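You operate a simulated robot arm through the tools that you are given. There is no shell and no other tool.

The job below is to be done with a simulated robot arm. You get a single attempt, and the scene is never put back.

JOB
Close the glue pot and wipe the glue off the bench.
Fine: brush in its tub, lid on the pot, rag back where it lay. What is to be rubbed or washed off counts as gone when no trace of it is left.
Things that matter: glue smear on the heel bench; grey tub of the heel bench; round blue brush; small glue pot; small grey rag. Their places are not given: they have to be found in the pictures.

It is judged by the outcome, as a careful person would: the job done as asked, and still so three seconds after it is handed in. It fails if anything else is knocked over, pushed out of place, dropped, spilled or broken. Lids that push on must go on centred and level and be pressed home; caps that screw on are set level and turned clockwise until they are tight.

ROBOT AND FRAMES
A 7-joint arm with a three-finger gripper, fixed in place. Base frame: the origin is on the floor under the middle of its stand, x ahead of it, y to its left, z up; the work surface is at about z = 0.8. Readings come in m, degrees, newtons and seconds.
With the tool pointing down near the work surface it reaches from about 0.12 to 0.88 m from the base axis. Its first joint turns from -166.0 to 166.0 degrees. Payload 2.94 kg.
The TCP is the grasp point between the finger pads, 0.03 m short of the fingertips. In the tool frame z runs along the fingers and y along their closing line. The gripper opens to 0.132 m; its body begins 0.107 m behind the TCP.
Orientation is told as [roll, pitch, yaw] about the base's x, y, z axes, in that order, counted from this pose: with the fingers straight down and closing along the base's y, the tool's x points along the base's -x, its y along +y and its z along -z.

CONTROLS
- The arm moves only by the tool move_arm. Its argument "moves" is a list of rows, each a list of 7 numbers: the shift along the base's x, y, z in units of 25 mm (1.0 is 25 mm), then the turn, a rotation vector about the base's x, y, z in units of 8 degrees (1.0 is 8 degrees), then the opening in per cent of the stroke, from 0 (shut) to 100 (fully open). In form: [[dx, dy, dz, wx, wy, wz, hand], ...]. A call has 1 to 20 rows; each row shifts and turns the commanded pose from where the row before left it. A call with a number of a shift or a turn outside -1 to 1 is refused whole. Rows are played at 5 a second. More than 0.05 m and 8.6 degrees between two rows, or a gripper value outside its range, and nothing of the call is played. A pose out of reach is approached as far as the arm can. The call stops where the force on the tool passes 40 N (or 10 N more than at its start, if that is more) or the arm is blocked; 0.2 s more then pass. Each finger travels about 0.0374 m/s and halts on what it meets, pressing with about 45 N; the grip force reading is that of the motor and also rises with nothing between the fingers. The clock runs only during rows and for 0.2 s after the last one: add rows that do not move to give the fingers time. The reply holds the time, the measured pose of the TCP, the force on the tool along the base axes, the opening and the grip force, in the units named above and with some noise, with the torque about the TCP (base axes, N m) and any sound that the robot's microphone picked up.
- Cameras (640 x 400 px; columns grow to the right, rows downward): "scene" is fixed at [0.4016, 0.4992, 1.5417]; the picture's right is [-0.80, -0.60, 0.00], its down [-0.45, 0.60, -0.66] and it looks along [0.40, -0.53, -0.75] (base axes); focal length 370 px, centre (320, 200). "wrist" rides on the gripper at [0.072, 0.003, -0.144] in the tool frame; the picture's right is [-0.04, 1.00, 0.00], its down [-0.88, -0.04, -0.48] and it looks along [-0.47, -0.02, 0.88] (tool axes); focal length 256 px, centre (320, 200).
- snapshot(camera): a new picture of that camera. It takes no simulated time.
- raise_lower(by): moves the trunk up (or, below 0, down) by that many m; the arm rides with it, the base frame stays. It gives what a move gives, with no picture.
- locate(camera, pixels): there is no depth. For up to 12 entries [column, row, z] of the newest picture of that camera ("zoom" is the newest enlarged one), the place [x, y] in the base frame at which the ray of that pixel passes the height z, good to about 0.003 m. It takes no simulated time.
- zoom(camera, box): a new picture of the part [left, top, right, bottom] of that camera's present view, enlarged. It takes no simulated time.
- close_job(): hands the job in; it is judged then, once.

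Open the gripper and draw the arm clear of the work before you hand the job in, unless the task says otherwise.

The tools are called after ">>>" as a command line: name --pt "numbers of a row" for each row, then --argument value for the rest, lists and objects as JSON in quotes. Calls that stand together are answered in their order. move_arm: Moves the arm, as the interface text tells. Its arguments: {"type":"object","properties":{"moves":{"type":"array","items":{"type":"array","items":{"type":"number"}}}},"required":["moves"]} The other tools are called the same way: raise_lower (by) moves the trunk up or down; snapshot (camera) takes a picture; locate (camera, pixels) gives the place at which the rays of pixels pass given heights; zoom (camera, box) takes an enlarged picture of a part of a camera's view; close_job () hands the job in.

At the start:

```text
t: 0.0
eef_pos: [0.6373, -0.0996, 1.102]
ee_rot: [0.0, 0.0, 0.0]
force: [0.3, 0.8, -0.7]
wrist_torque: [0.0, 0.03, 0.01]
width: 0.1321
gripper_force: 0.0
trunk travel left (down, up): [-0.25, 0.29]
```

scene: 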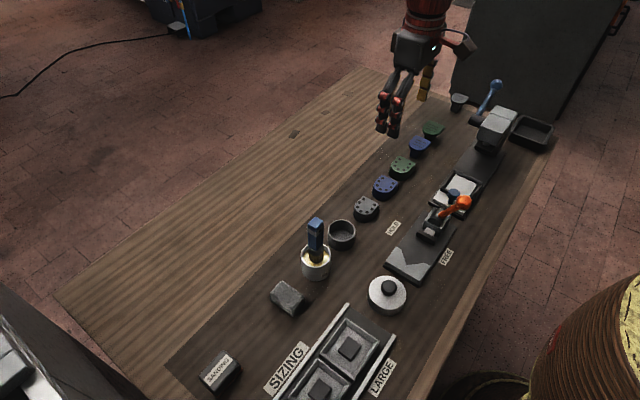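
wrist: 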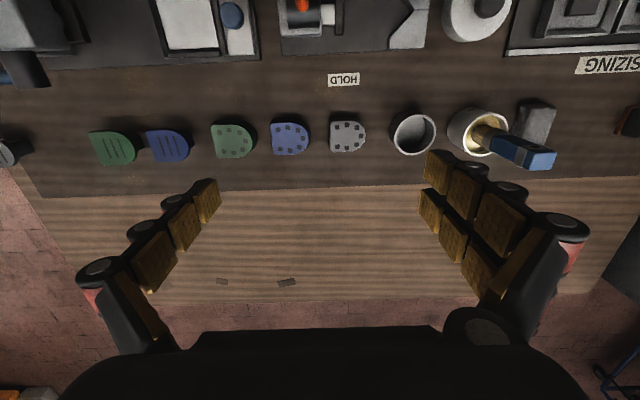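

The scene shows a pot with the blue brush near (316,255), a dark tub at (341,234), a round lid-like disc at (388,294), and a grey block or rag at (289,298). I'll zoom in to identify each one and look for the smear.

>>> zoom --camera "scene" --box '[240, 200, 440, 325]'

>>> zoom --camera "scene" --box '[360, 80, 560, 205]'

>>> zoom --camera "wrist" --box '[320, 0, 640, 200]'

>>> zoom --camera "scene" --box '[160, 275, 400, 400]'

```text
3.20 times, centred on (340, 262) of scene
```

zoom: 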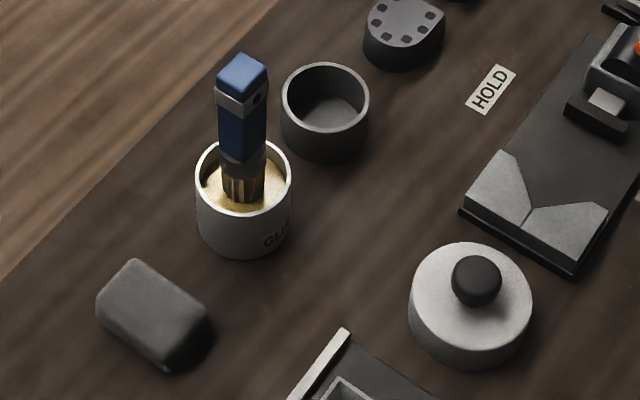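

```text
3.20 times, centred on (460, 142) of scene
```

zoom: 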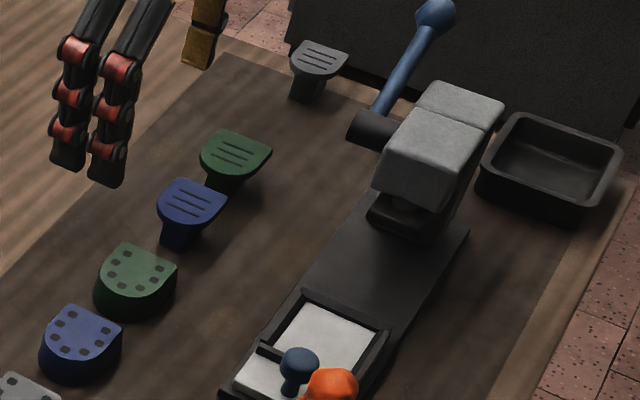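

```text
2.00 times, centred on (480, 100) of wrist
```

zoom: 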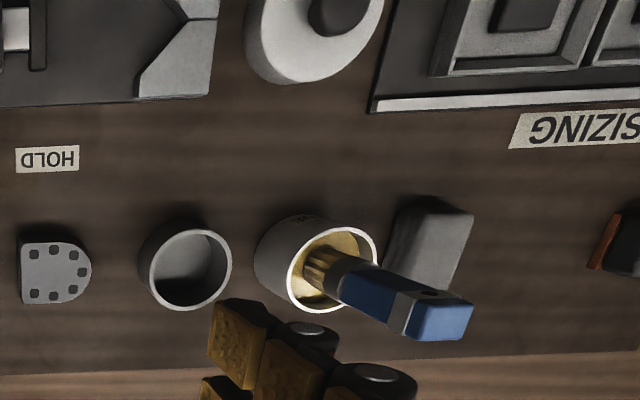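

```text
2.67 times, centred on (280, 338) of scene
```

zoom: 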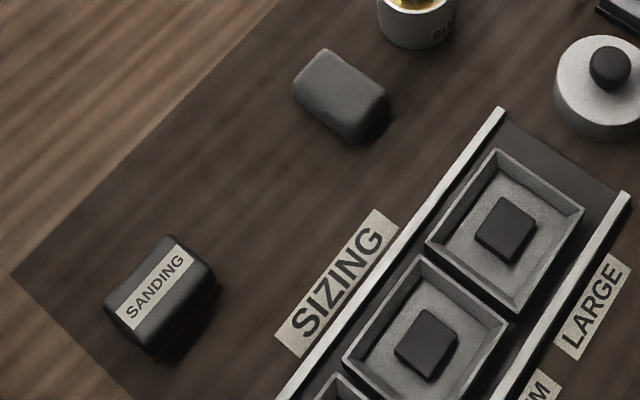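

I haven't found the smear yet. There are faint tints near scene (429,180) and (393,217), so I'll zoom tighter over the bench.

>>> zoom --camera "scene" --box '[380, 140, 460, 190]'

>>> zoom --camera "scene" --box '[340, 190, 420, 240]'

>>> zoom --camera "scene" --box '[300, 240, 400, 302]'

>>> zoom --camera "scene" --box '[220, 250, 320, 312]'

>>> zoom --camera "wrist" --box '[0, 0, 320, 200]'

>>> zoom --camera "wrist" --box '[200, 50, 360, 150]'

```text
8.00 times, centred on (420, 165) of scene
```

zoom: 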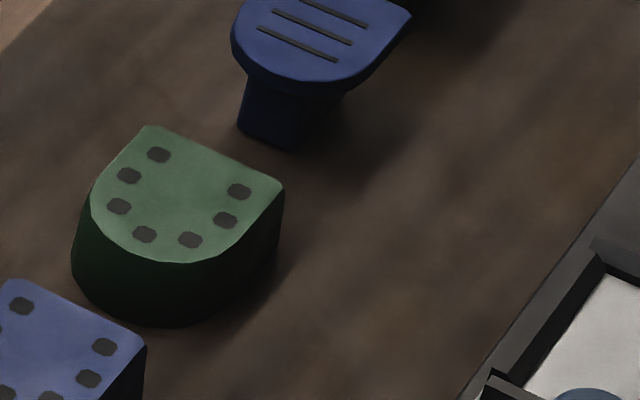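

```text
8.00 times, centred on (380, 215) of scene
```

zoom: 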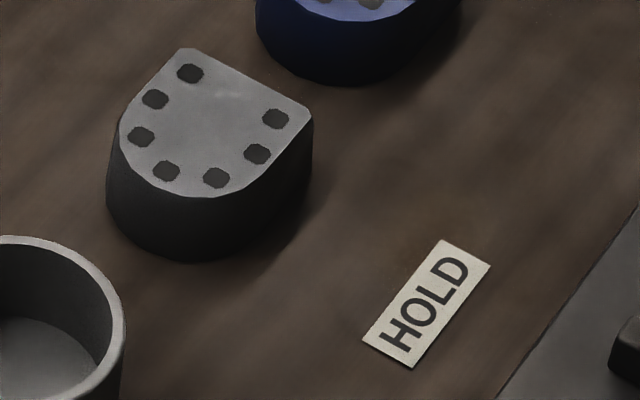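

```text
6.40 times, centred on (350, 271) of scene
```

zoom: 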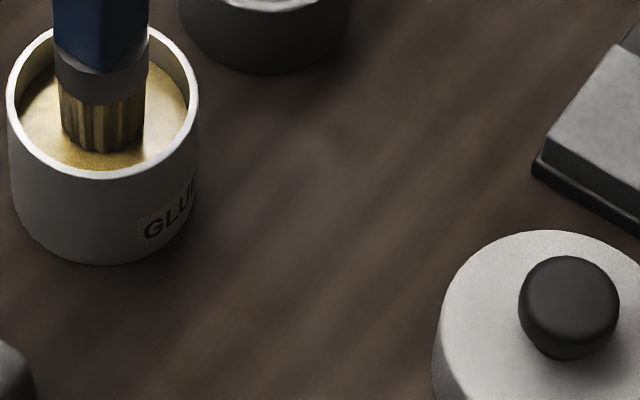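

```text
6.40 times, centred on (270, 281) of scene
```

zoom: 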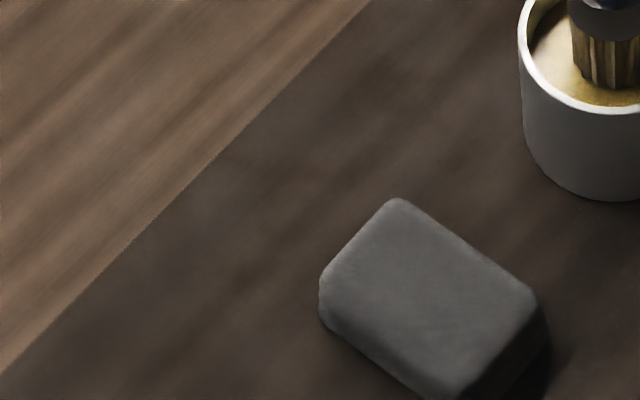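

```text
2.00 times, centred on (160, 100) of wrist
```

zoom: 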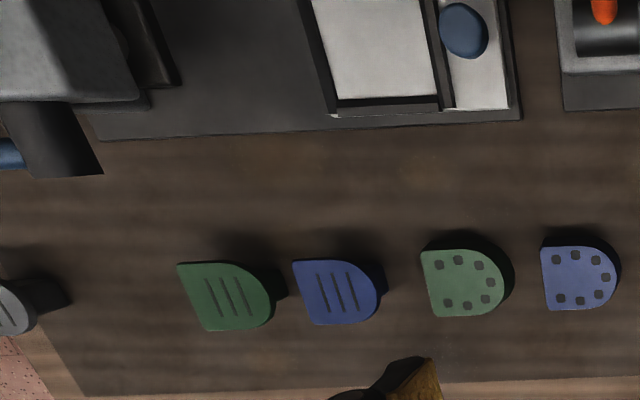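

```text
4.00 times, centred on (280, 100) of wrist
```

zoom: 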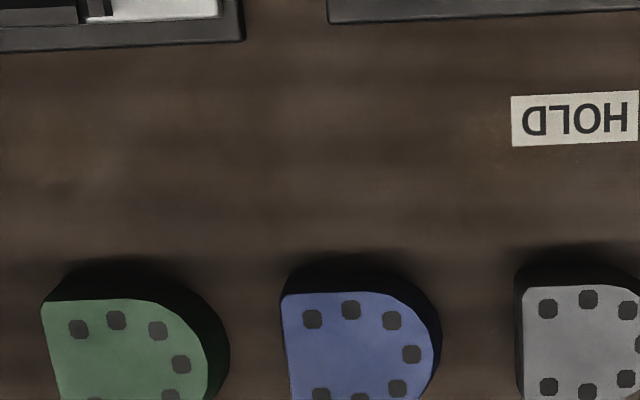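

The smear isn't visible yet. I'll locate the main objects, using table height for bases and guessed heights for tops.

>>> locate --camera "scene" --pixels '[[316, 278, 0.8], [316, 255, 0.87], [341, 247, 0.8], [341, 229, 0.85], [388, 312, 0.8], [388, 290, 0.83], [289, 300, 0.8], [285, 294, 0.83], [317, 222, 0.95], [348, 266, 0.8], [365, 209, 0.84], [220, 373, 0.83]]'

>>> locate --camera "wrist" --pixels '[[478, 132, 0.87], [478, 132, 0.85], [412, 134, 0.85], [412, 134, 0.84], [537, 122, 0.83], [475, 15, 0.83], [490, 0, 0.85], [548, 158, 0.95], [548, 158, 1.0], [345, 133, 0.84], [340, 80, 0.8], [495, 138, 0.85]]'

```text
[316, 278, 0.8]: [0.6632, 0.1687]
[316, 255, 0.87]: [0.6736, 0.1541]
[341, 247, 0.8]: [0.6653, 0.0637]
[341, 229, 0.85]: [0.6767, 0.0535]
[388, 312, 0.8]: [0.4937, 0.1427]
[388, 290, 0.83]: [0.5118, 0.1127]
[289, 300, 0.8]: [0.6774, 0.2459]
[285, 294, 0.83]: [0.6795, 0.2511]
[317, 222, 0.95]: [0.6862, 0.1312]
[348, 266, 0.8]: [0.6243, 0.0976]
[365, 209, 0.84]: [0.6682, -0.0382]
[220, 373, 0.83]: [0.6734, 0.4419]
```

```text
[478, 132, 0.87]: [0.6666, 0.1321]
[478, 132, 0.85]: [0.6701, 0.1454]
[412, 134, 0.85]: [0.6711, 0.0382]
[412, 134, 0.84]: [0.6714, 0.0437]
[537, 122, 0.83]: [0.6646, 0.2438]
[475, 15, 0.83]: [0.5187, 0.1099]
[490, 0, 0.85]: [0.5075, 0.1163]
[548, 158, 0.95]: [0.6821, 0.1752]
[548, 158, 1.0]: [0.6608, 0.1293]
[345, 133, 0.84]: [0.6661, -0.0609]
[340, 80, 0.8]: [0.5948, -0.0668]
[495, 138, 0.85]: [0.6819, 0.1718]
```

The estimates put the pot near (0.67,0.15), the tub near (0.67,0.05), the lid near (0.51,0.115) and the rag near (0.68,0.245). I'll move the hand at its present height to look down at this area with the wrist camera.

>>> move_arm --pt "-0.6 1 0 0 0 0 100" --pt "-0.6 1 0 0 0 0 100" --pt "-0.6 1 0 0 0 0 100" --pt "-0.6 1 0 0 0 0 100" --pt "-0.6 1 0 0 0 0 100" --pt "0 1 0 0 0 0 100" --pt "0 1 0 0 0 0 100" --pt "0 1 0 0 0 0 100" --pt "0 0.8 0 0 0 0 100"

>>> snapshot --camera "wrist"

>>> snapshot --camera "scene"

```text
t: 2.0
eef_pos: [0.5622, 0.1222, 1.1053]
ee_rot: [0.0, 0.0, 0.0]
force: [0.4, -0.8, 0.5]
wrist_torque: [-0.01, -0.03, 0.03]
width: 0.1321
gripper_force: 0.0
trunk travel left (down, up): [-0.25, 0.29]
```

```text
taken
```

wrist: 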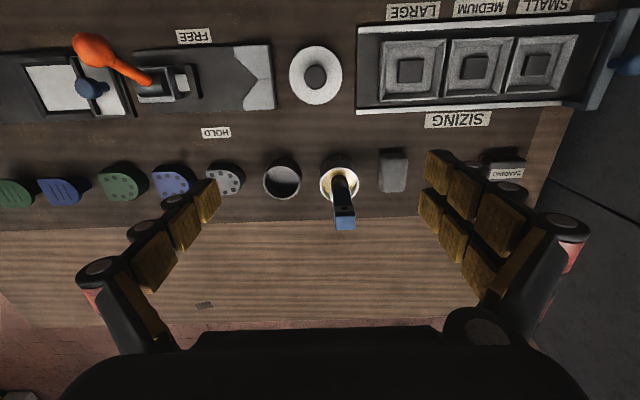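

```text
taken
```

scene: 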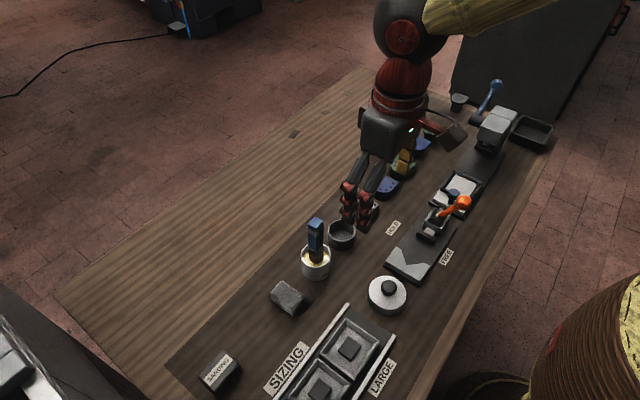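

The wrist view now shows the lid at (316,75), the pot at (340,182), the tub at (282,180) and the rag at (393,172). I'll enlarge parts of it to look for the smear.

>>> zoom --camera "wrist" --box '[200, 60, 440, 210]'

>>> zoom --camera "wrist" --box '[230, 100, 350, 175]'

>>> zoom --camera "wrist" --box '[340, 100, 460, 175]'

>>> zoom --camera "wrist" --box '[40, 90, 240, 215]'

```text
2.67 times, centred on (320, 135) of wrist
```

zoom: 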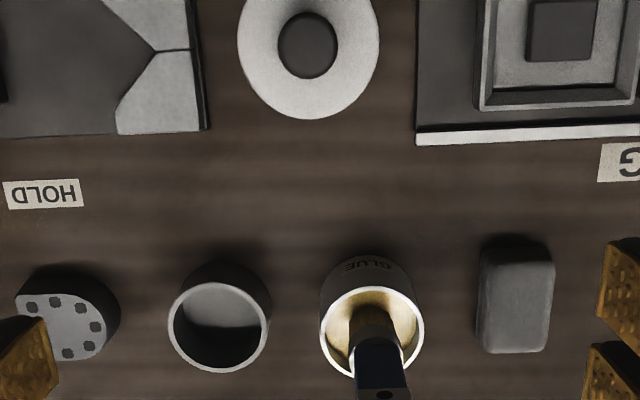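

```text
5.33 times, centred on (290, 138) of wrist
```

zoom: 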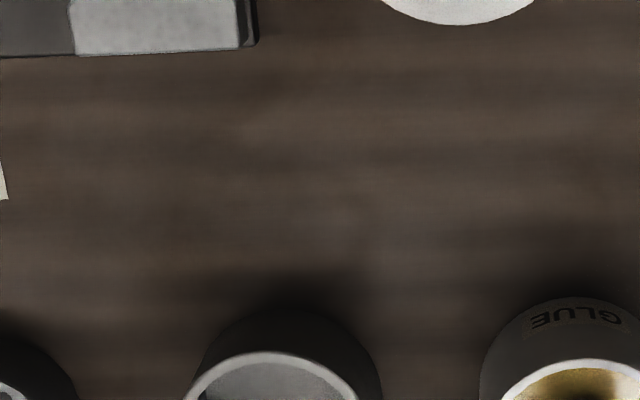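

```text
5.33 times, centred on (400, 138) of wrist
```

zoom: 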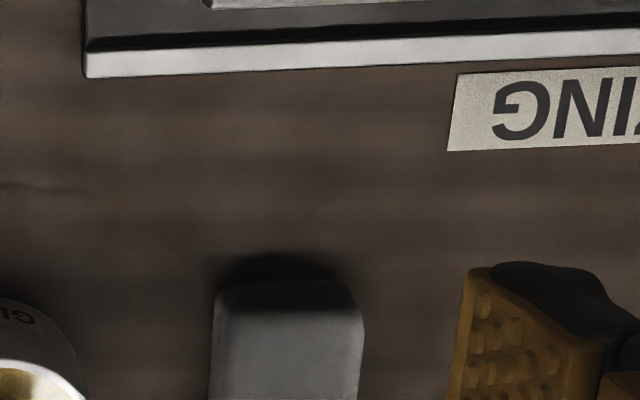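

```text
3.20 times, centred on (140, 152) of wrist
```

zoom: 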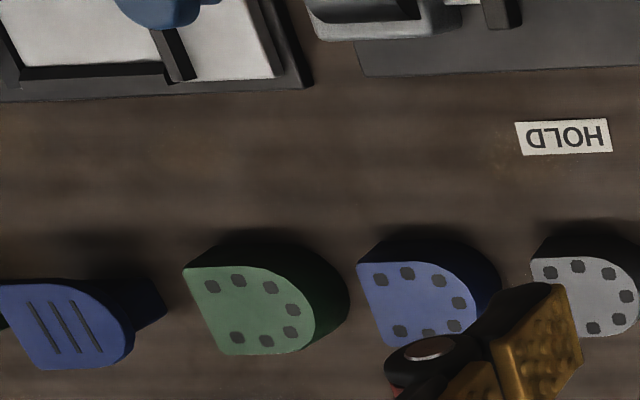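

There is a slightly greyer patch near wrist (292,145), and near scene (348,266) in the earlier zoom. I'll check whether both fall on the same place on the bench.

>>> locate --camera "wrist" --pixels '[[292, 145, 0.8], [282, 182, 0.84], [341, 184, 0.86], [316, 75, 0.83], [393, 172, 0.83], [344, 222, 0.97], [190, 137, 0.8]]'

>>> locate --camera "scene" --pixels '[[348, 266, 0.8], [393, 217, 0.8], [317, 222, 0.97], [317, 222, 0.96]]'

>>> zoom --camera "scene" --box '[325, 250, 375, 281]'

>>> zoom --camera "wrist" --box '[262, 125, 322, 162]'

```text
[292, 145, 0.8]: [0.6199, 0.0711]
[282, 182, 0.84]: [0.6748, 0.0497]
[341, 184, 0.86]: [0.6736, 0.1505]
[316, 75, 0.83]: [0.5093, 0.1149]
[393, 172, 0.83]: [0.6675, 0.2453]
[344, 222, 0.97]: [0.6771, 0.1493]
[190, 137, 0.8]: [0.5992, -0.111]
```

```text
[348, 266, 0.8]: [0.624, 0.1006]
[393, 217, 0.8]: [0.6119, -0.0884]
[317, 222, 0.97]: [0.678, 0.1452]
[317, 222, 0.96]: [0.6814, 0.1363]
```

```text
12.80 times, centred on (350, 266) of scene
```

zoom: 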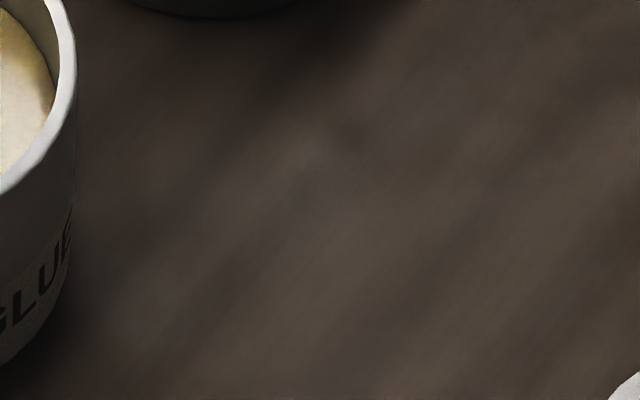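

```text
10.67 times, centred on (292, 144) of wrist
```

zoom: 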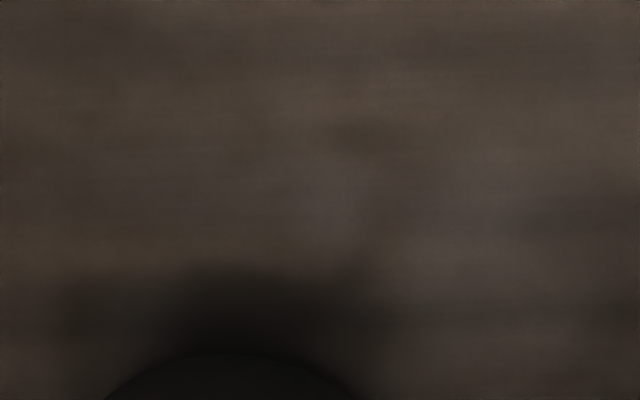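

Those two patches don't coincide, so they are probably wood grain. I'll scan the rest of the bench, including the light wood strip, in enlarged pieces.

>>> zoom --camera "scene" --box '[60, 250, 260, 375]'

>>> zoom --camera "scene" --box '[200, 110, 400, 235]'

>>> zoom --camera "scene" --box '[380, 220, 540, 320]'

>>> zoom --camera "scene" --box '[300, 270, 460, 370]'

>>> zoom --camera "wrist" --box '[200, 0, 400, 125]'

>>> zoom --camera "wrist" --box '[180, 200, 440, 330]'

```text
3.20 times, centred on (160, 312) of scene
```

zoom: 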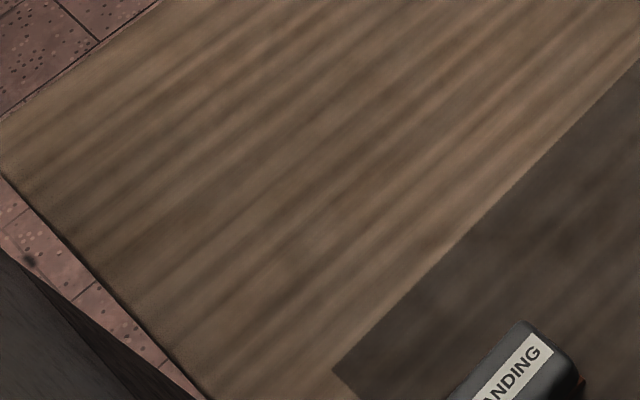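

```text
3.20 times, centred on (300, 172) of scene
```

zoom: 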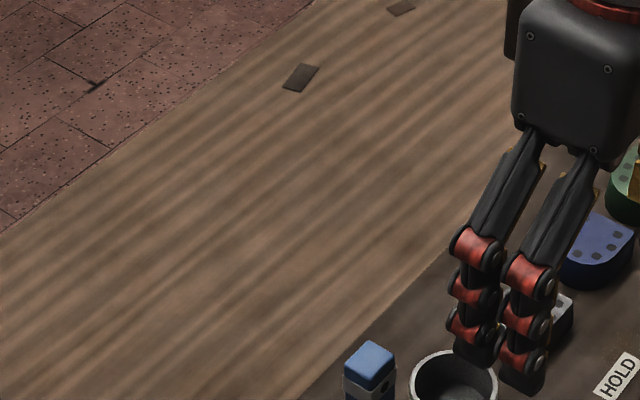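

```text
4.00 times, centred on (460, 270) of scene
```

zoom: 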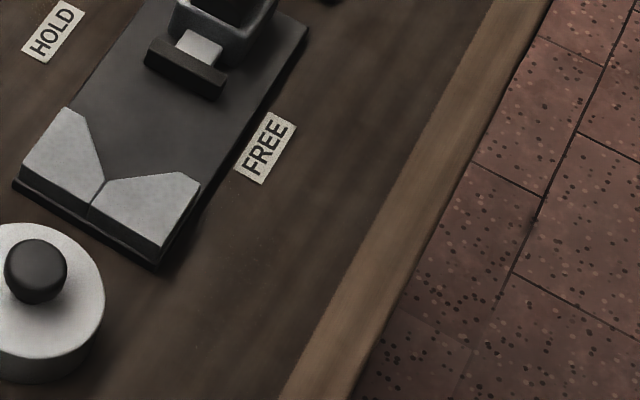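

```text
4.00 times, centred on (380, 320) of scene
```

zoom: 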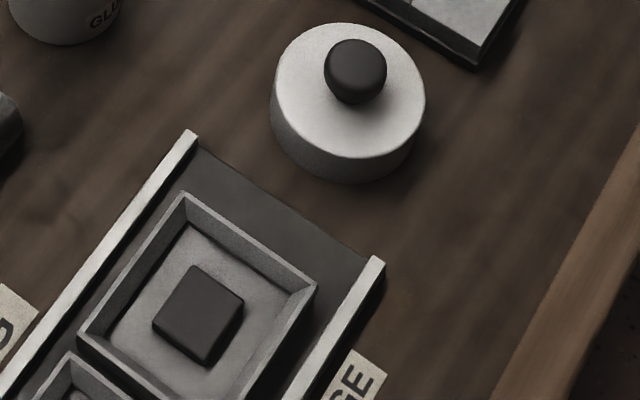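

```text
3.20 times, centred on (300, 62) of wrist
```

zoom: 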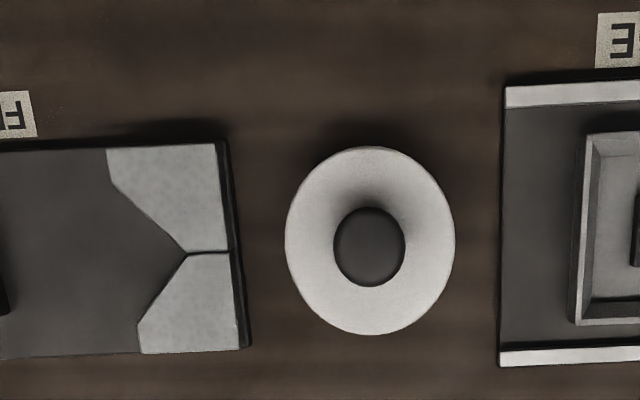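

```text
2.46 times, centred on (310, 265) of wrist
```

zoom: 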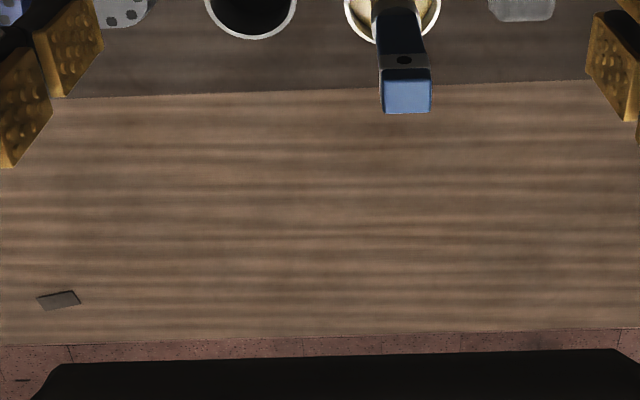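

No smear shows so far, and the texture is too soft to tell at this range. I'll lower the hand over the empty strip between the lid and the pot for a closer wrist view.

>>> move_arm --pt "0 -0.4 -1 0 0 0 100" --pt "0 -0.4 -1 0 0 0 100" --pt "0 0 -1 0 0 0 100" --pt "0 0 -1 0 0 0 100" --pt "0 0 -0.6 0 0 0 100"

>>> snapshot --camera "wrist"

>>> zoom --camera "wrist" --box '[160, 0, 480, 200]'

```text
t: 3.2
eef_pos: [0.5635, 0.101, 0.9879]
ee_rot: [-0.1, 0.0, -0.1]
force: [0.5, -0.7, 0.0]
wrist_torque: [0.0, 0.03, -0.01]
width: 0.1319
gripper_force: 0.0
trunk travel left (down, up): [-0.25, 0.29]
```

```text
taken
```

wrist: 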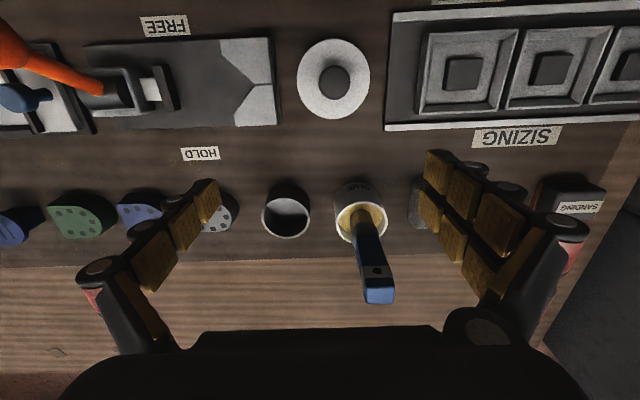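

```text
2.00 times, centred on (320, 100) of wrist
```

zoom: 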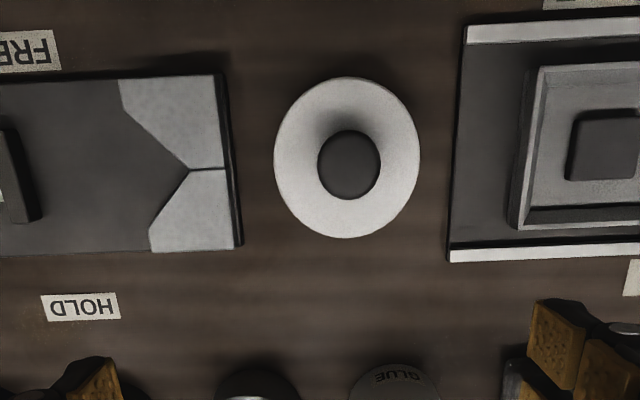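

Still no smear around the lid. The scene zoom of the light wood showed a greyish spot near scene (155,329), so I'll enlarge that and nearby wood.

>>> zoom --camera "scene" --box '[115, 300, 195, 350]'

>>> zoom --camera "scene" --box '[190, 220, 290, 282]'

>>> zoom --camera "scene" --box '[220, 300, 340, 375]'

>>> zoom --camera "scene" --box '[460, 140, 580, 215]'

>>> zoom --camera "scene" --box '[400, 280, 480, 330]'

```text
8.00 times, centred on (155, 325) of scene
```

zoom: 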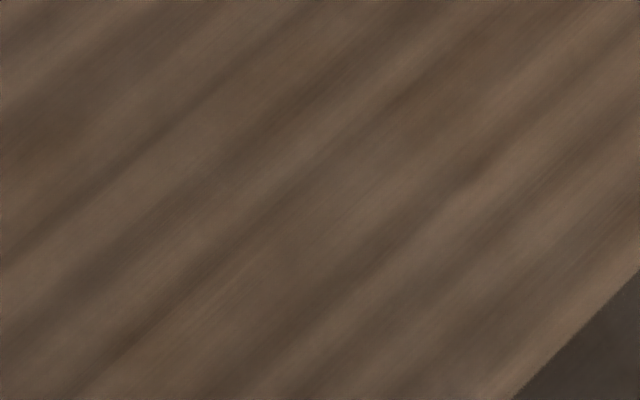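

```text
6.40 times, centred on (240, 251) of scene
```

zoom: 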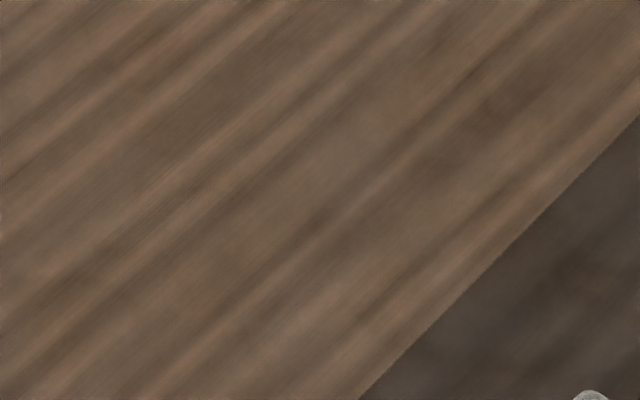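

```text
5.33 times, centred on (280, 338) of scene
```

zoom: 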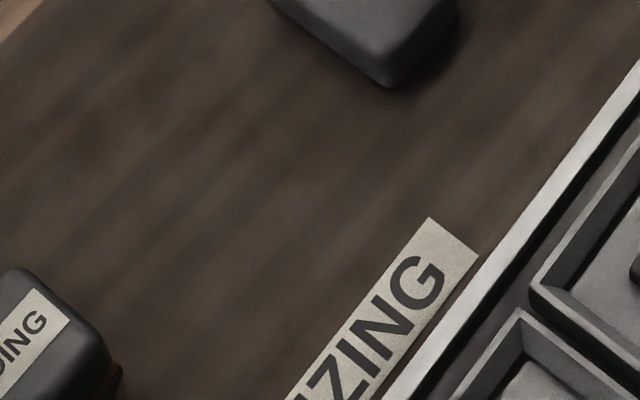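

```text
5.33 times, centred on (520, 178) of scene
```

zoom: 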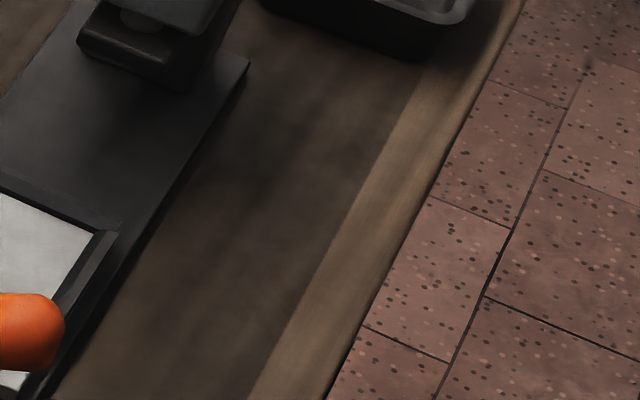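

```text
8.00 times, centred on (440, 305) of scene
```

zoom: 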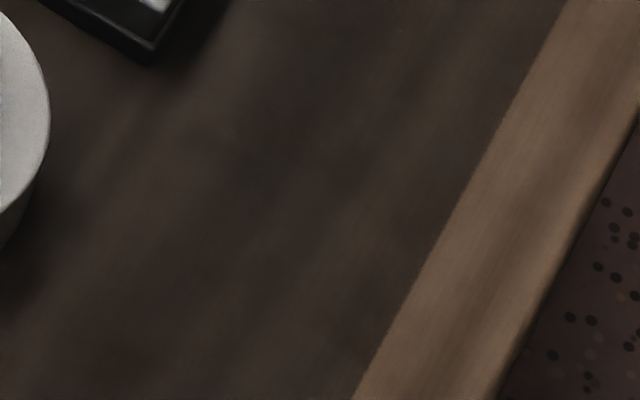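

The smear is likely under something such as the lid or the rag, so I'll keep looking as objects are lifted. Next I'll measure the brush, pot and tub closely from this view.

>>> zoom --camera "wrist" --box '[240, 170, 440, 310]'

>>> zoom --camera "scene" --box '[280, 205, 380, 290]'

```text
2.86 times, centred on (340, 240) of wrist
```

zoom: 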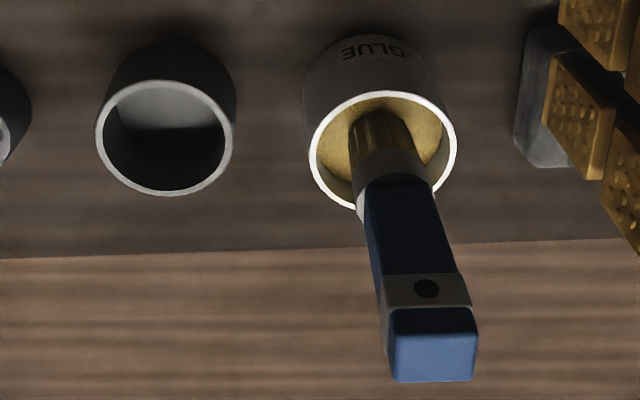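

```text
4.71 times, centred on (330, 248) of scene
```

zoom: 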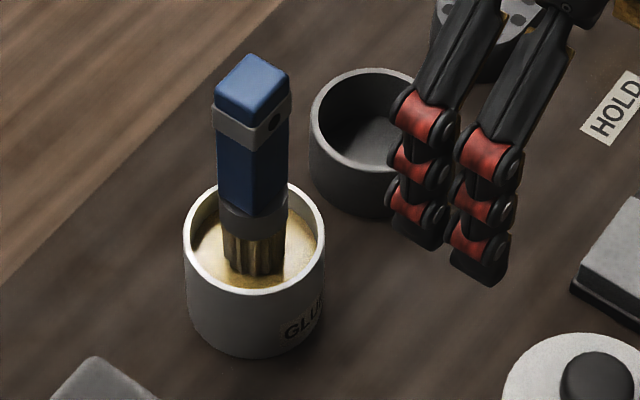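

I'll triangulate the brush top (wrist ≈(379,290), scene ≈(315.5,222.5)), the pot rim and the tub rim by trying several heights in both cameras.

>>> locate --camera "wrist" --pixels '[[379, 290, 0.93], [379, 290, 0.95], [379, 290, 0.97], [362, 223, 0.84], [362, 223, 0.86], [362, 223, 0.88], [286, 218, 0.83], [286, 218, 0.85], [286, 218, 0.87], [333, 78, 0.82], [333, 78, 0.84], [333, 78, 0.86]]'

>>> locate --camera "scene" --pixels '[[315.5, 222.5, 0.93], [315.5, 222.5, 0.95], [315.5, 222.5, 0.97], [316, 255, 0.84], [316, 255, 0.86], [316, 255, 0.88], [342, 229, 0.83], [342, 229, 0.85], [342, 229, 0.87], [387.5, 292, 0.82], [387.5, 292, 0.84], [387.5, 292, 0.86]]'

```text
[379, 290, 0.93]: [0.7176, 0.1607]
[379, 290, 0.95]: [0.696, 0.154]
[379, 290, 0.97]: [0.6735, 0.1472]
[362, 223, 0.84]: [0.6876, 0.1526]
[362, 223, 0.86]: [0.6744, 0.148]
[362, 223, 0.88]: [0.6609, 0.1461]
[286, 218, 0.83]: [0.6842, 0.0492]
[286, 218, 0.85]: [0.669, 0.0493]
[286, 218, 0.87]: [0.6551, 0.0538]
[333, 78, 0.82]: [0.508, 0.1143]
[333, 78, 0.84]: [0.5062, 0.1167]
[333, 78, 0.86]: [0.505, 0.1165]
```

```text
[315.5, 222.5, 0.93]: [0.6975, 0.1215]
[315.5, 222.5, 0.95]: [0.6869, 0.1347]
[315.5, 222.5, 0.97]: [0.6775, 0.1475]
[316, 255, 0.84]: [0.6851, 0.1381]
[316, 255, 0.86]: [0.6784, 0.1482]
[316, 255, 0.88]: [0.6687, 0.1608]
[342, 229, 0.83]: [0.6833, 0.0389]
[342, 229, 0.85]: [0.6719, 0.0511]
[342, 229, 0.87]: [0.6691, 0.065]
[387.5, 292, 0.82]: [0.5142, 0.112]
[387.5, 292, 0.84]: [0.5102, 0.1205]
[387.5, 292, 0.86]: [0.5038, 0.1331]
```

Triangulation gives the brush top at ≈(0.676,0.147,0.97), the pot rim at ≈(0.676,0.148,0.86), the tub rim at ≈(0.670,0.050,0.85) and the lid top at ≈(0.509,0.115,0.83). I'll rise and go over the brush with the hand open.

>>> move_arm --pt "0 0 1 0 0 0 100" --pt "0 0 1 0 0 0 100" --pt "0 0 0.8 0 0 0 100" --pt "1 0.4 0 0 0 0 100" --pt "1 0.4 0 0 0 0 100" --pt "1 0.4 0 0 0 0 100" --pt "1 0.4 0 0 0 0 100" --pt "0.5 0.24 0 0 0 0 100" --pt "0 0 0 0 0 0 100"

>>> snapshot --camera "wrist"

>>> snapshot --camera "scene"

```text
t: 5.2
eef_pos: [0.6749, 0.1476, 1.0576]
ee_rot: [0.0, -0.1, 0.0]
force: [0.2, -0.4, 0.0]
wrist_torque: [0.04, -0.02, 0.03]
width: 0.132
gripper_force: 0.0
trunk travel left (down, up): [-0.25, 0.29]
```

```text
taken
```

wrist: 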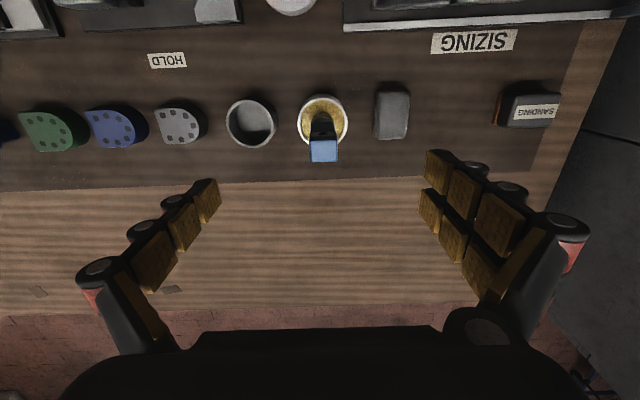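

```text
taken
```

scene: 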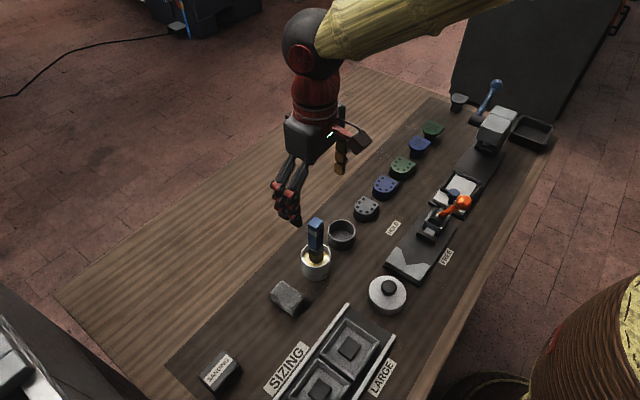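

The brush top appears at (323,150), matching the projection for (0.676,0.147,0.97). I'll descend to TCP z≈0.945 around the handle, leaving the hand open.

>>> move_arm --pt "0 0 -1 0 0 0 100" --pt "0 0 -1 0 0 0 100" --pt "0 0 -1 0 0 0 100" --pt "0 0 -1 0 0 0 100" --pt "0 0 -0.4 0 0 0 100" --pt "0 0 0 0 0 0 100"

>>> zoom --camera "scene" --box '[240, 160, 400, 290]'

>>> snapshot --camera "wrist"

```text
t: 6.6
eef_pos: [0.6749, 0.1456, 0.9478]
ee_rot: [0.1, 0.0, -0.1]
force: [-0.6, -0.5, -0.1]
wrist_torque: [0.03, 0.0, 0.03]
width: 0.1319
gripper_force: 0.0
trunk travel left (down, up): [-0.25, 0.29]
```

```text
3.08 times, centred on (320, 225) of scene
```

zoom: 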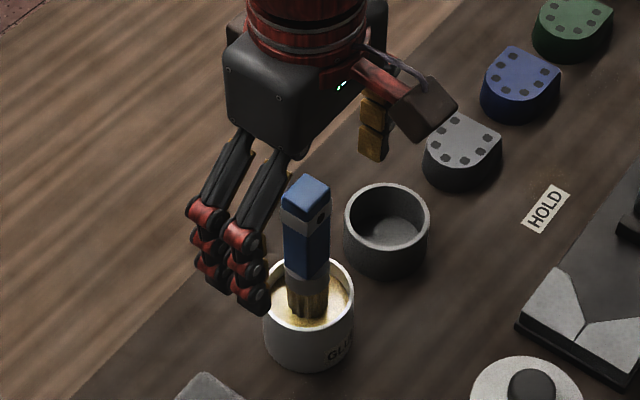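

```text
taken
```

wrist: 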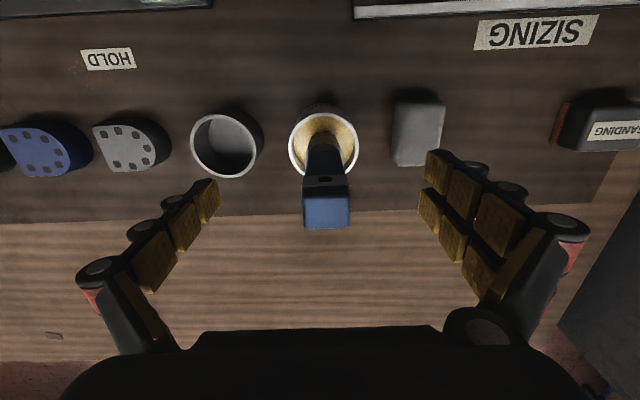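

The handle sits between the two near fingers and the single far finger, with its top at wrist (326,205). I'll close the fingers on it.

>>> move_arm --pt "0 0 0 0 0 0 0" --pt "0 0 0 0 0 0 0" --pt "0 0 0 0 0 0 0" --pt "0 0 0 0 0 0 0" --pt "0 0 0 0 0 0 0" --pt "0 0 0 0 0 0 0" --pt "0 0 0 0 0 0 0" --pt "0 0 0 0 0 0 0" --pt "0 0 0 0 0 0 0"

>>> zoom --camera "scene" --box '[240, 160, 400, 290]'

>>> snapshot --camera "wrist"

```text
t: 8.6
eef_pos: [0.6755, 0.1461, 0.9483]
ee_rot: [0.0, 0.0, -0.1]
force: [0.0, -0.5, 0.5]
wrist_torque: [0.0, 0.0, -0.03]
width: 0.0272
gripper_force: 33.9
trunk travel left (down, up): [-0.25, 0.29]
```

```text
3.08 times, centred on (320, 225) of scene
```

zoom: 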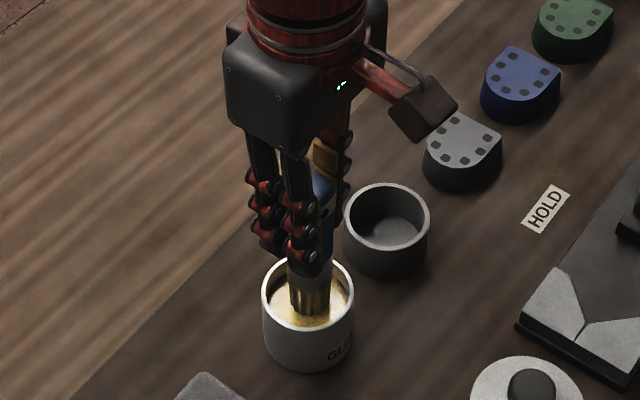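

```text
taken
```

wrist: 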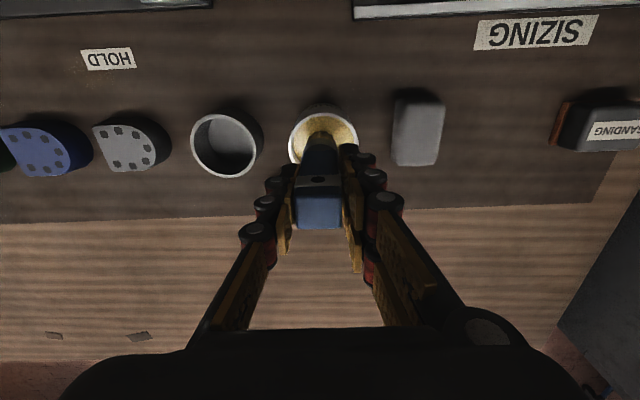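

The handle is held at 27.2 mm width and hasn't moved. I'll lift the brush straight up by about 100 mm.

>>> move_arm --pt "0 0 0.5 0 0 0 0" --pt "0 0 0.5 0 0 0 0" --pt "0 0 0.7 0 0 0 0" --pt "0 0 0.7 0 0 0 0" --pt "0 0 0.8 0 0 0 0" --pt "0 0 0.8 0 0 0 0" --pt "0 0 0 0 0 0 0" --pt "0 0 0 0 0 0 0"

>>> zoom --camera "scene" --box '[240, 160, 400, 290]'

>>> snapshot --camera "wrist"

```text
t: 10.4
eef_pos: [0.6748, 0.1477, 1.0484]
ee_rot: [-0.1, -0.1, -0.1]
force: [0.6, -0.1, 0.0]
wrist_torque: [0.05, -0.03, -0.04]
width: 0.027
gripper_force: 44.9
trunk travel left (down, up): [-0.25, 0.29]
```

```text
3.08 times, centred on (320, 225) of scene
```

zoom: 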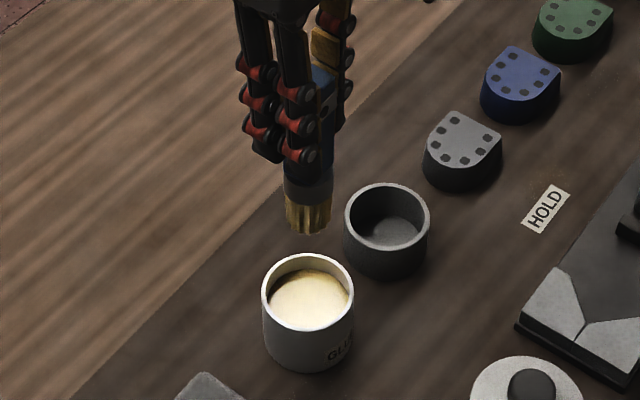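

```text
taken
```

wrist: 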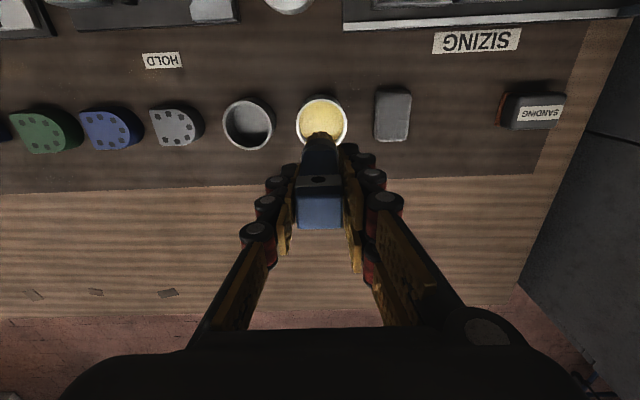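

The brush is free of the pot, and its bristle end is at scene ≈(316,234). I'll work out how high that is.

>>> locate --camera "scene" --pixels '[[316, 231, 0.91], [316, 231, 0.93], [316, 231, 0.95], [316, 235, 0.91], [316, 235, 0.93]]'

```text
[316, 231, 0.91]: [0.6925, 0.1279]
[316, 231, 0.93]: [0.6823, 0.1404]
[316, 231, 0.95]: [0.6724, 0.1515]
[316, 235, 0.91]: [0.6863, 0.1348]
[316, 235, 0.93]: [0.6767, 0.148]
```

The bristle end is about 0.108 m below the TCP. I'll refine the tub and pot rim centres from the unobstructed wrist view.

>>> zoom --camera "wrist" --box '[200, 70, 440, 220]'

>>> locate --camera "wrist" --pixels '[[249, 125, 0.85], [223, 125, 0.85], [275, 125, 0.85], [322, 122, 0.86], [297, 122, 0.86], [348, 122, 0.86], [393, 116, 0.83]]'

```text
2.67 times, centred on (320, 145) of wrist
```

zoom: 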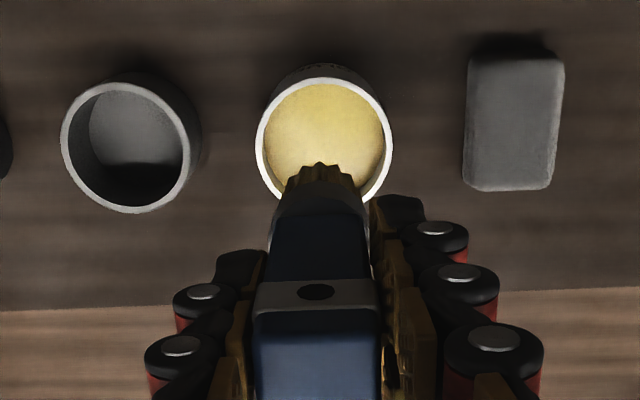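

```text
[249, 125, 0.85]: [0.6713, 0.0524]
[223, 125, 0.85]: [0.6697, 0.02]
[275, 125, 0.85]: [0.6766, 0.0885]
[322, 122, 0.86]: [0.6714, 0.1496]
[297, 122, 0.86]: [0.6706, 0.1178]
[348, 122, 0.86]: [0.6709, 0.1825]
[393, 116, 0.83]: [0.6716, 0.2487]
```

The tub centre refines to ≈(0.671,0.051) and the pot centre to ≈(0.672,0.149). I'll carry the brush over the tub.

>>> move_arm --pt "-0.04 -0.6 0 0 0 0 0" --pt "-0.04 -0.9 0 0 0 0 0" --pt "-0.04 -0.9 0 0 0 0 0" --pt "-0.04 -0.9 0 0 0 0 0" --pt "0 -0.56 0 0 0 0 0" --pt "0 0 0 0 0 0 0" --pt "0 0 0 0 0 0 0"

>>> zoom --camera "scene" --box '[280, 160, 400, 260]'

>>> snapshot --camera "wrist"

```text
t: 12.0
eef_pos: [0.6718, 0.0505, 1.0487]
ee_rot: [-0.1, -0.1, 0.0]
force: [0.2, 0.1, -0.3]
wrist_torque: [-0.03, -0.02, 0.01]
width: 0.0269
gripper_force: 45.7
trunk travel left (down, up): [-0.25, 0.29]
```

```text
4.00 times, centred on (340, 210) of scene
```

zoom: 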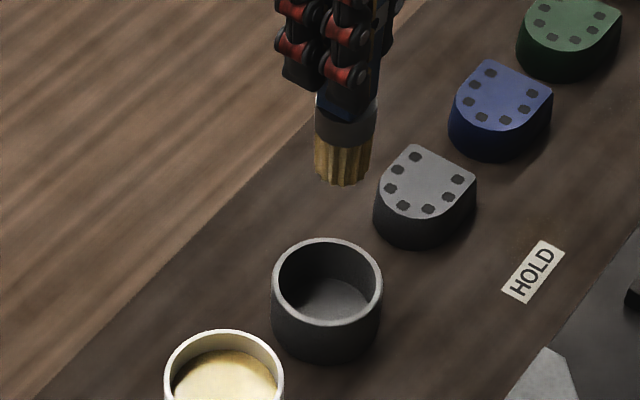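

```text
taken
```

wrist: 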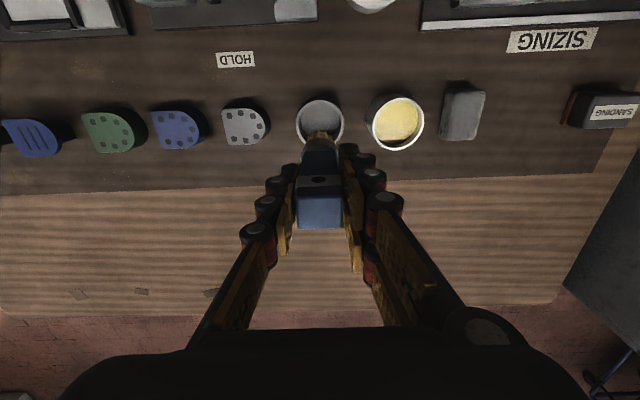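

The brush is lined up over the tub. I'll lower it 80 mm, to just above the rim, and check the alignment.

>>> move_arm --pt "0 0 -0.8 0 0 0 0" --pt "0 0 -0.8 0 0 0 0" --pt "0 0 -0.8 0 0 0 0" --pt "0 0 -0.8 0 0 0 0" --pt "0 0 0 0 0 0 0"

>>> zoom --camera "scene" --box '[300, 180, 400, 260]'

>>> zoom --camera "wrist" --box '[240, 80, 400, 240]'

```text
t: 13.2
eef_pos: [0.6702, 0.0505, 0.9683]
ee_rot: [0.0, -0.1, 0.0]
force: [0.0, 1.0, -0.9]
wrist_torque: [-0.02, 0.01, 0.0]
width: 0.0269
gripper_force: 44.7
trunk travel left (down, up): [-0.25, 0.29]
```

```text
5.00 times, centred on (350, 220) of scene
```

zoom: 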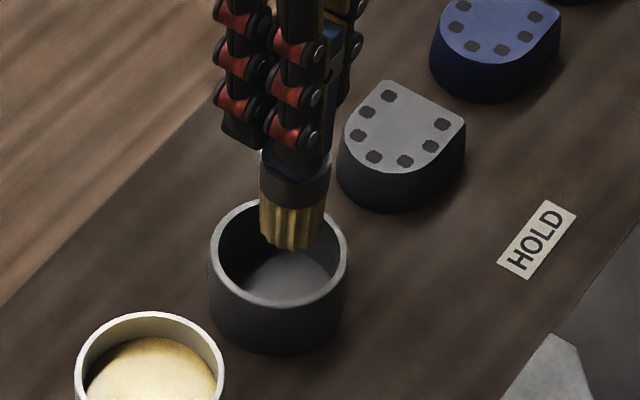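

```text
2.50 times, centred on (320, 160) of wrist
```

zoom: 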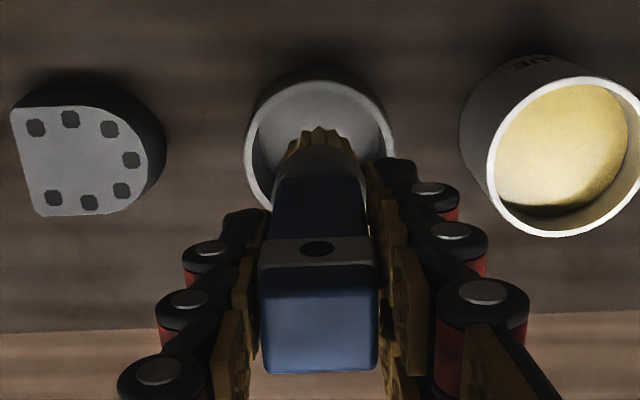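

The bristles are entering the tub's mouth, well centred. I'll lower further in smaller steps and watch for contact with the tub floor.

>>> move_arm --pt "0 0 -0.5 0 0 0 0" --pt "0 0 -0.5 0 0 0 0" --pt "0 0 -0.4 0 0 0 0" --pt "0 0 -0.2 0 0 0 0" --pt "0 0 0 0 0 0 0"

>>> zoom --camera "scene" --box '[300, 180, 400, 260]'

```text
t: 14.4
eef_pos: [0.6719, 0.0499, 0.9285]
ee_rot: [0.0, 0.0, 0.0]
force: [-0.6, 0.8, -1.3]
wrist_torque: [-0.02, -0.03, 0.01]
width: 0.0268
gripper_force: 45.5
trunk travel left (down, up): [-0.25, 0.29]
```

```text
5.00 times, centred on (350, 220) of scene
```

zoom: 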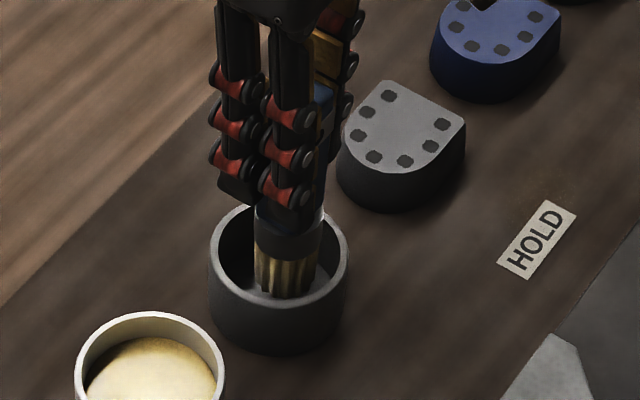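

There's no contact yet, with the bristle end at about 0.82. I'll step down 2.5 mm at a time.

>>> move_arm --pt "0 0 -0.1 0 0 0 0" --pt "0 0 -0.1 0 0 0 0" --pt "0 0 0 0 0 0 0"

>>> zoom --camera "scene" --box '[320, 210, 370, 250]'

```text
t: 15.2
eef_pos: [0.6716, 0.0503, 0.9237]
ee_rot: [0.0, 0.0, 0.0]
force: [-0.1, -0.2, -1.3]
wrist_torque: [0.02, 0.03, -0.02]
width: 0.0265
gripper_force: 45.3
trunk travel left (down, up): [-0.25, 0.29]
```

```text
10.00 times, centred on (345, 230) of scene
```

zoom: 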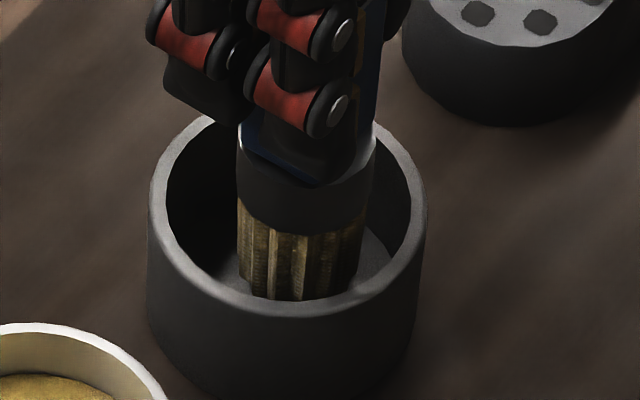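

There is still no contact force (about -1.3 N, which is the brush's weight). I'll continue in fine steps.

>>> move_arm --pt "0 0 -0.1 0 0 0 0" --pt "0 0 -0.1 0 0 0 0" --pt "0 0 0 0 0 0 0"

```text
t: 16.0
eef_pos: [0.6712, 0.0497, 0.9173]
ee_rot: [-0.1, -0.1, 0.0]
force: [-1.2, -0.4, 0.4]
wrist_torque: [0.01, 0.01, 0.04]
width: 0.0267
gripper_force: 45.1
trunk travel left (down, up): [-0.25, 0.29]
```

>>> move_arm --pt "0 0 -0.08 0 0 0 0" --pt "0 0 0 0 0 0 0"

>>> zoom --camera "scene" --box '[320, 210, 370, 250]'

```text
t: 16.6
eef_pos: [0.6698, 0.0499, 0.916]
ee_rot: [0.0, 0.0, 0.0]
force: [0.3, 0.0, 0.3]
wrist_torque: [-0.02, 0.01, 0.01]
width: 0.0268
gripper_force: 45.2
trunk travel left (down, up): [-0.25, 0.29]
```

```text
10.00 times, centred on (345, 230) of scene
```

zoom: 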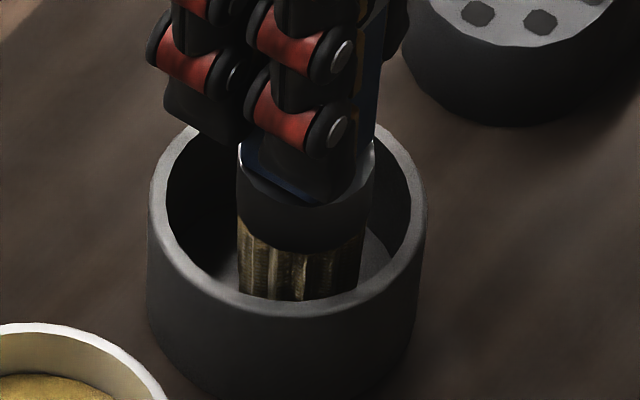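

There's no contact yet at TCP z = 0.916; the fingertips are still about 35 mm above the rim. I'll continue with small steps.

>>> move_arm --pt "0 0 -0.1 0 0 0 0" --pt "0 0 -0.1 0 0 0 0" --pt "0 0 0 0 0 0 0"

```text
t: 17.4
eef_pos: [0.6712, 0.05, 0.9104]
ee_rot: [-0.1, 0.0, -0.1]
force: [0.0, 0.2, 0.3]
wrist_torque: [0.02, 0.0, -0.03]
width: 0.027
gripper_force: 44.7
trunk travel left (down, up): [-0.25, 0.29]
```

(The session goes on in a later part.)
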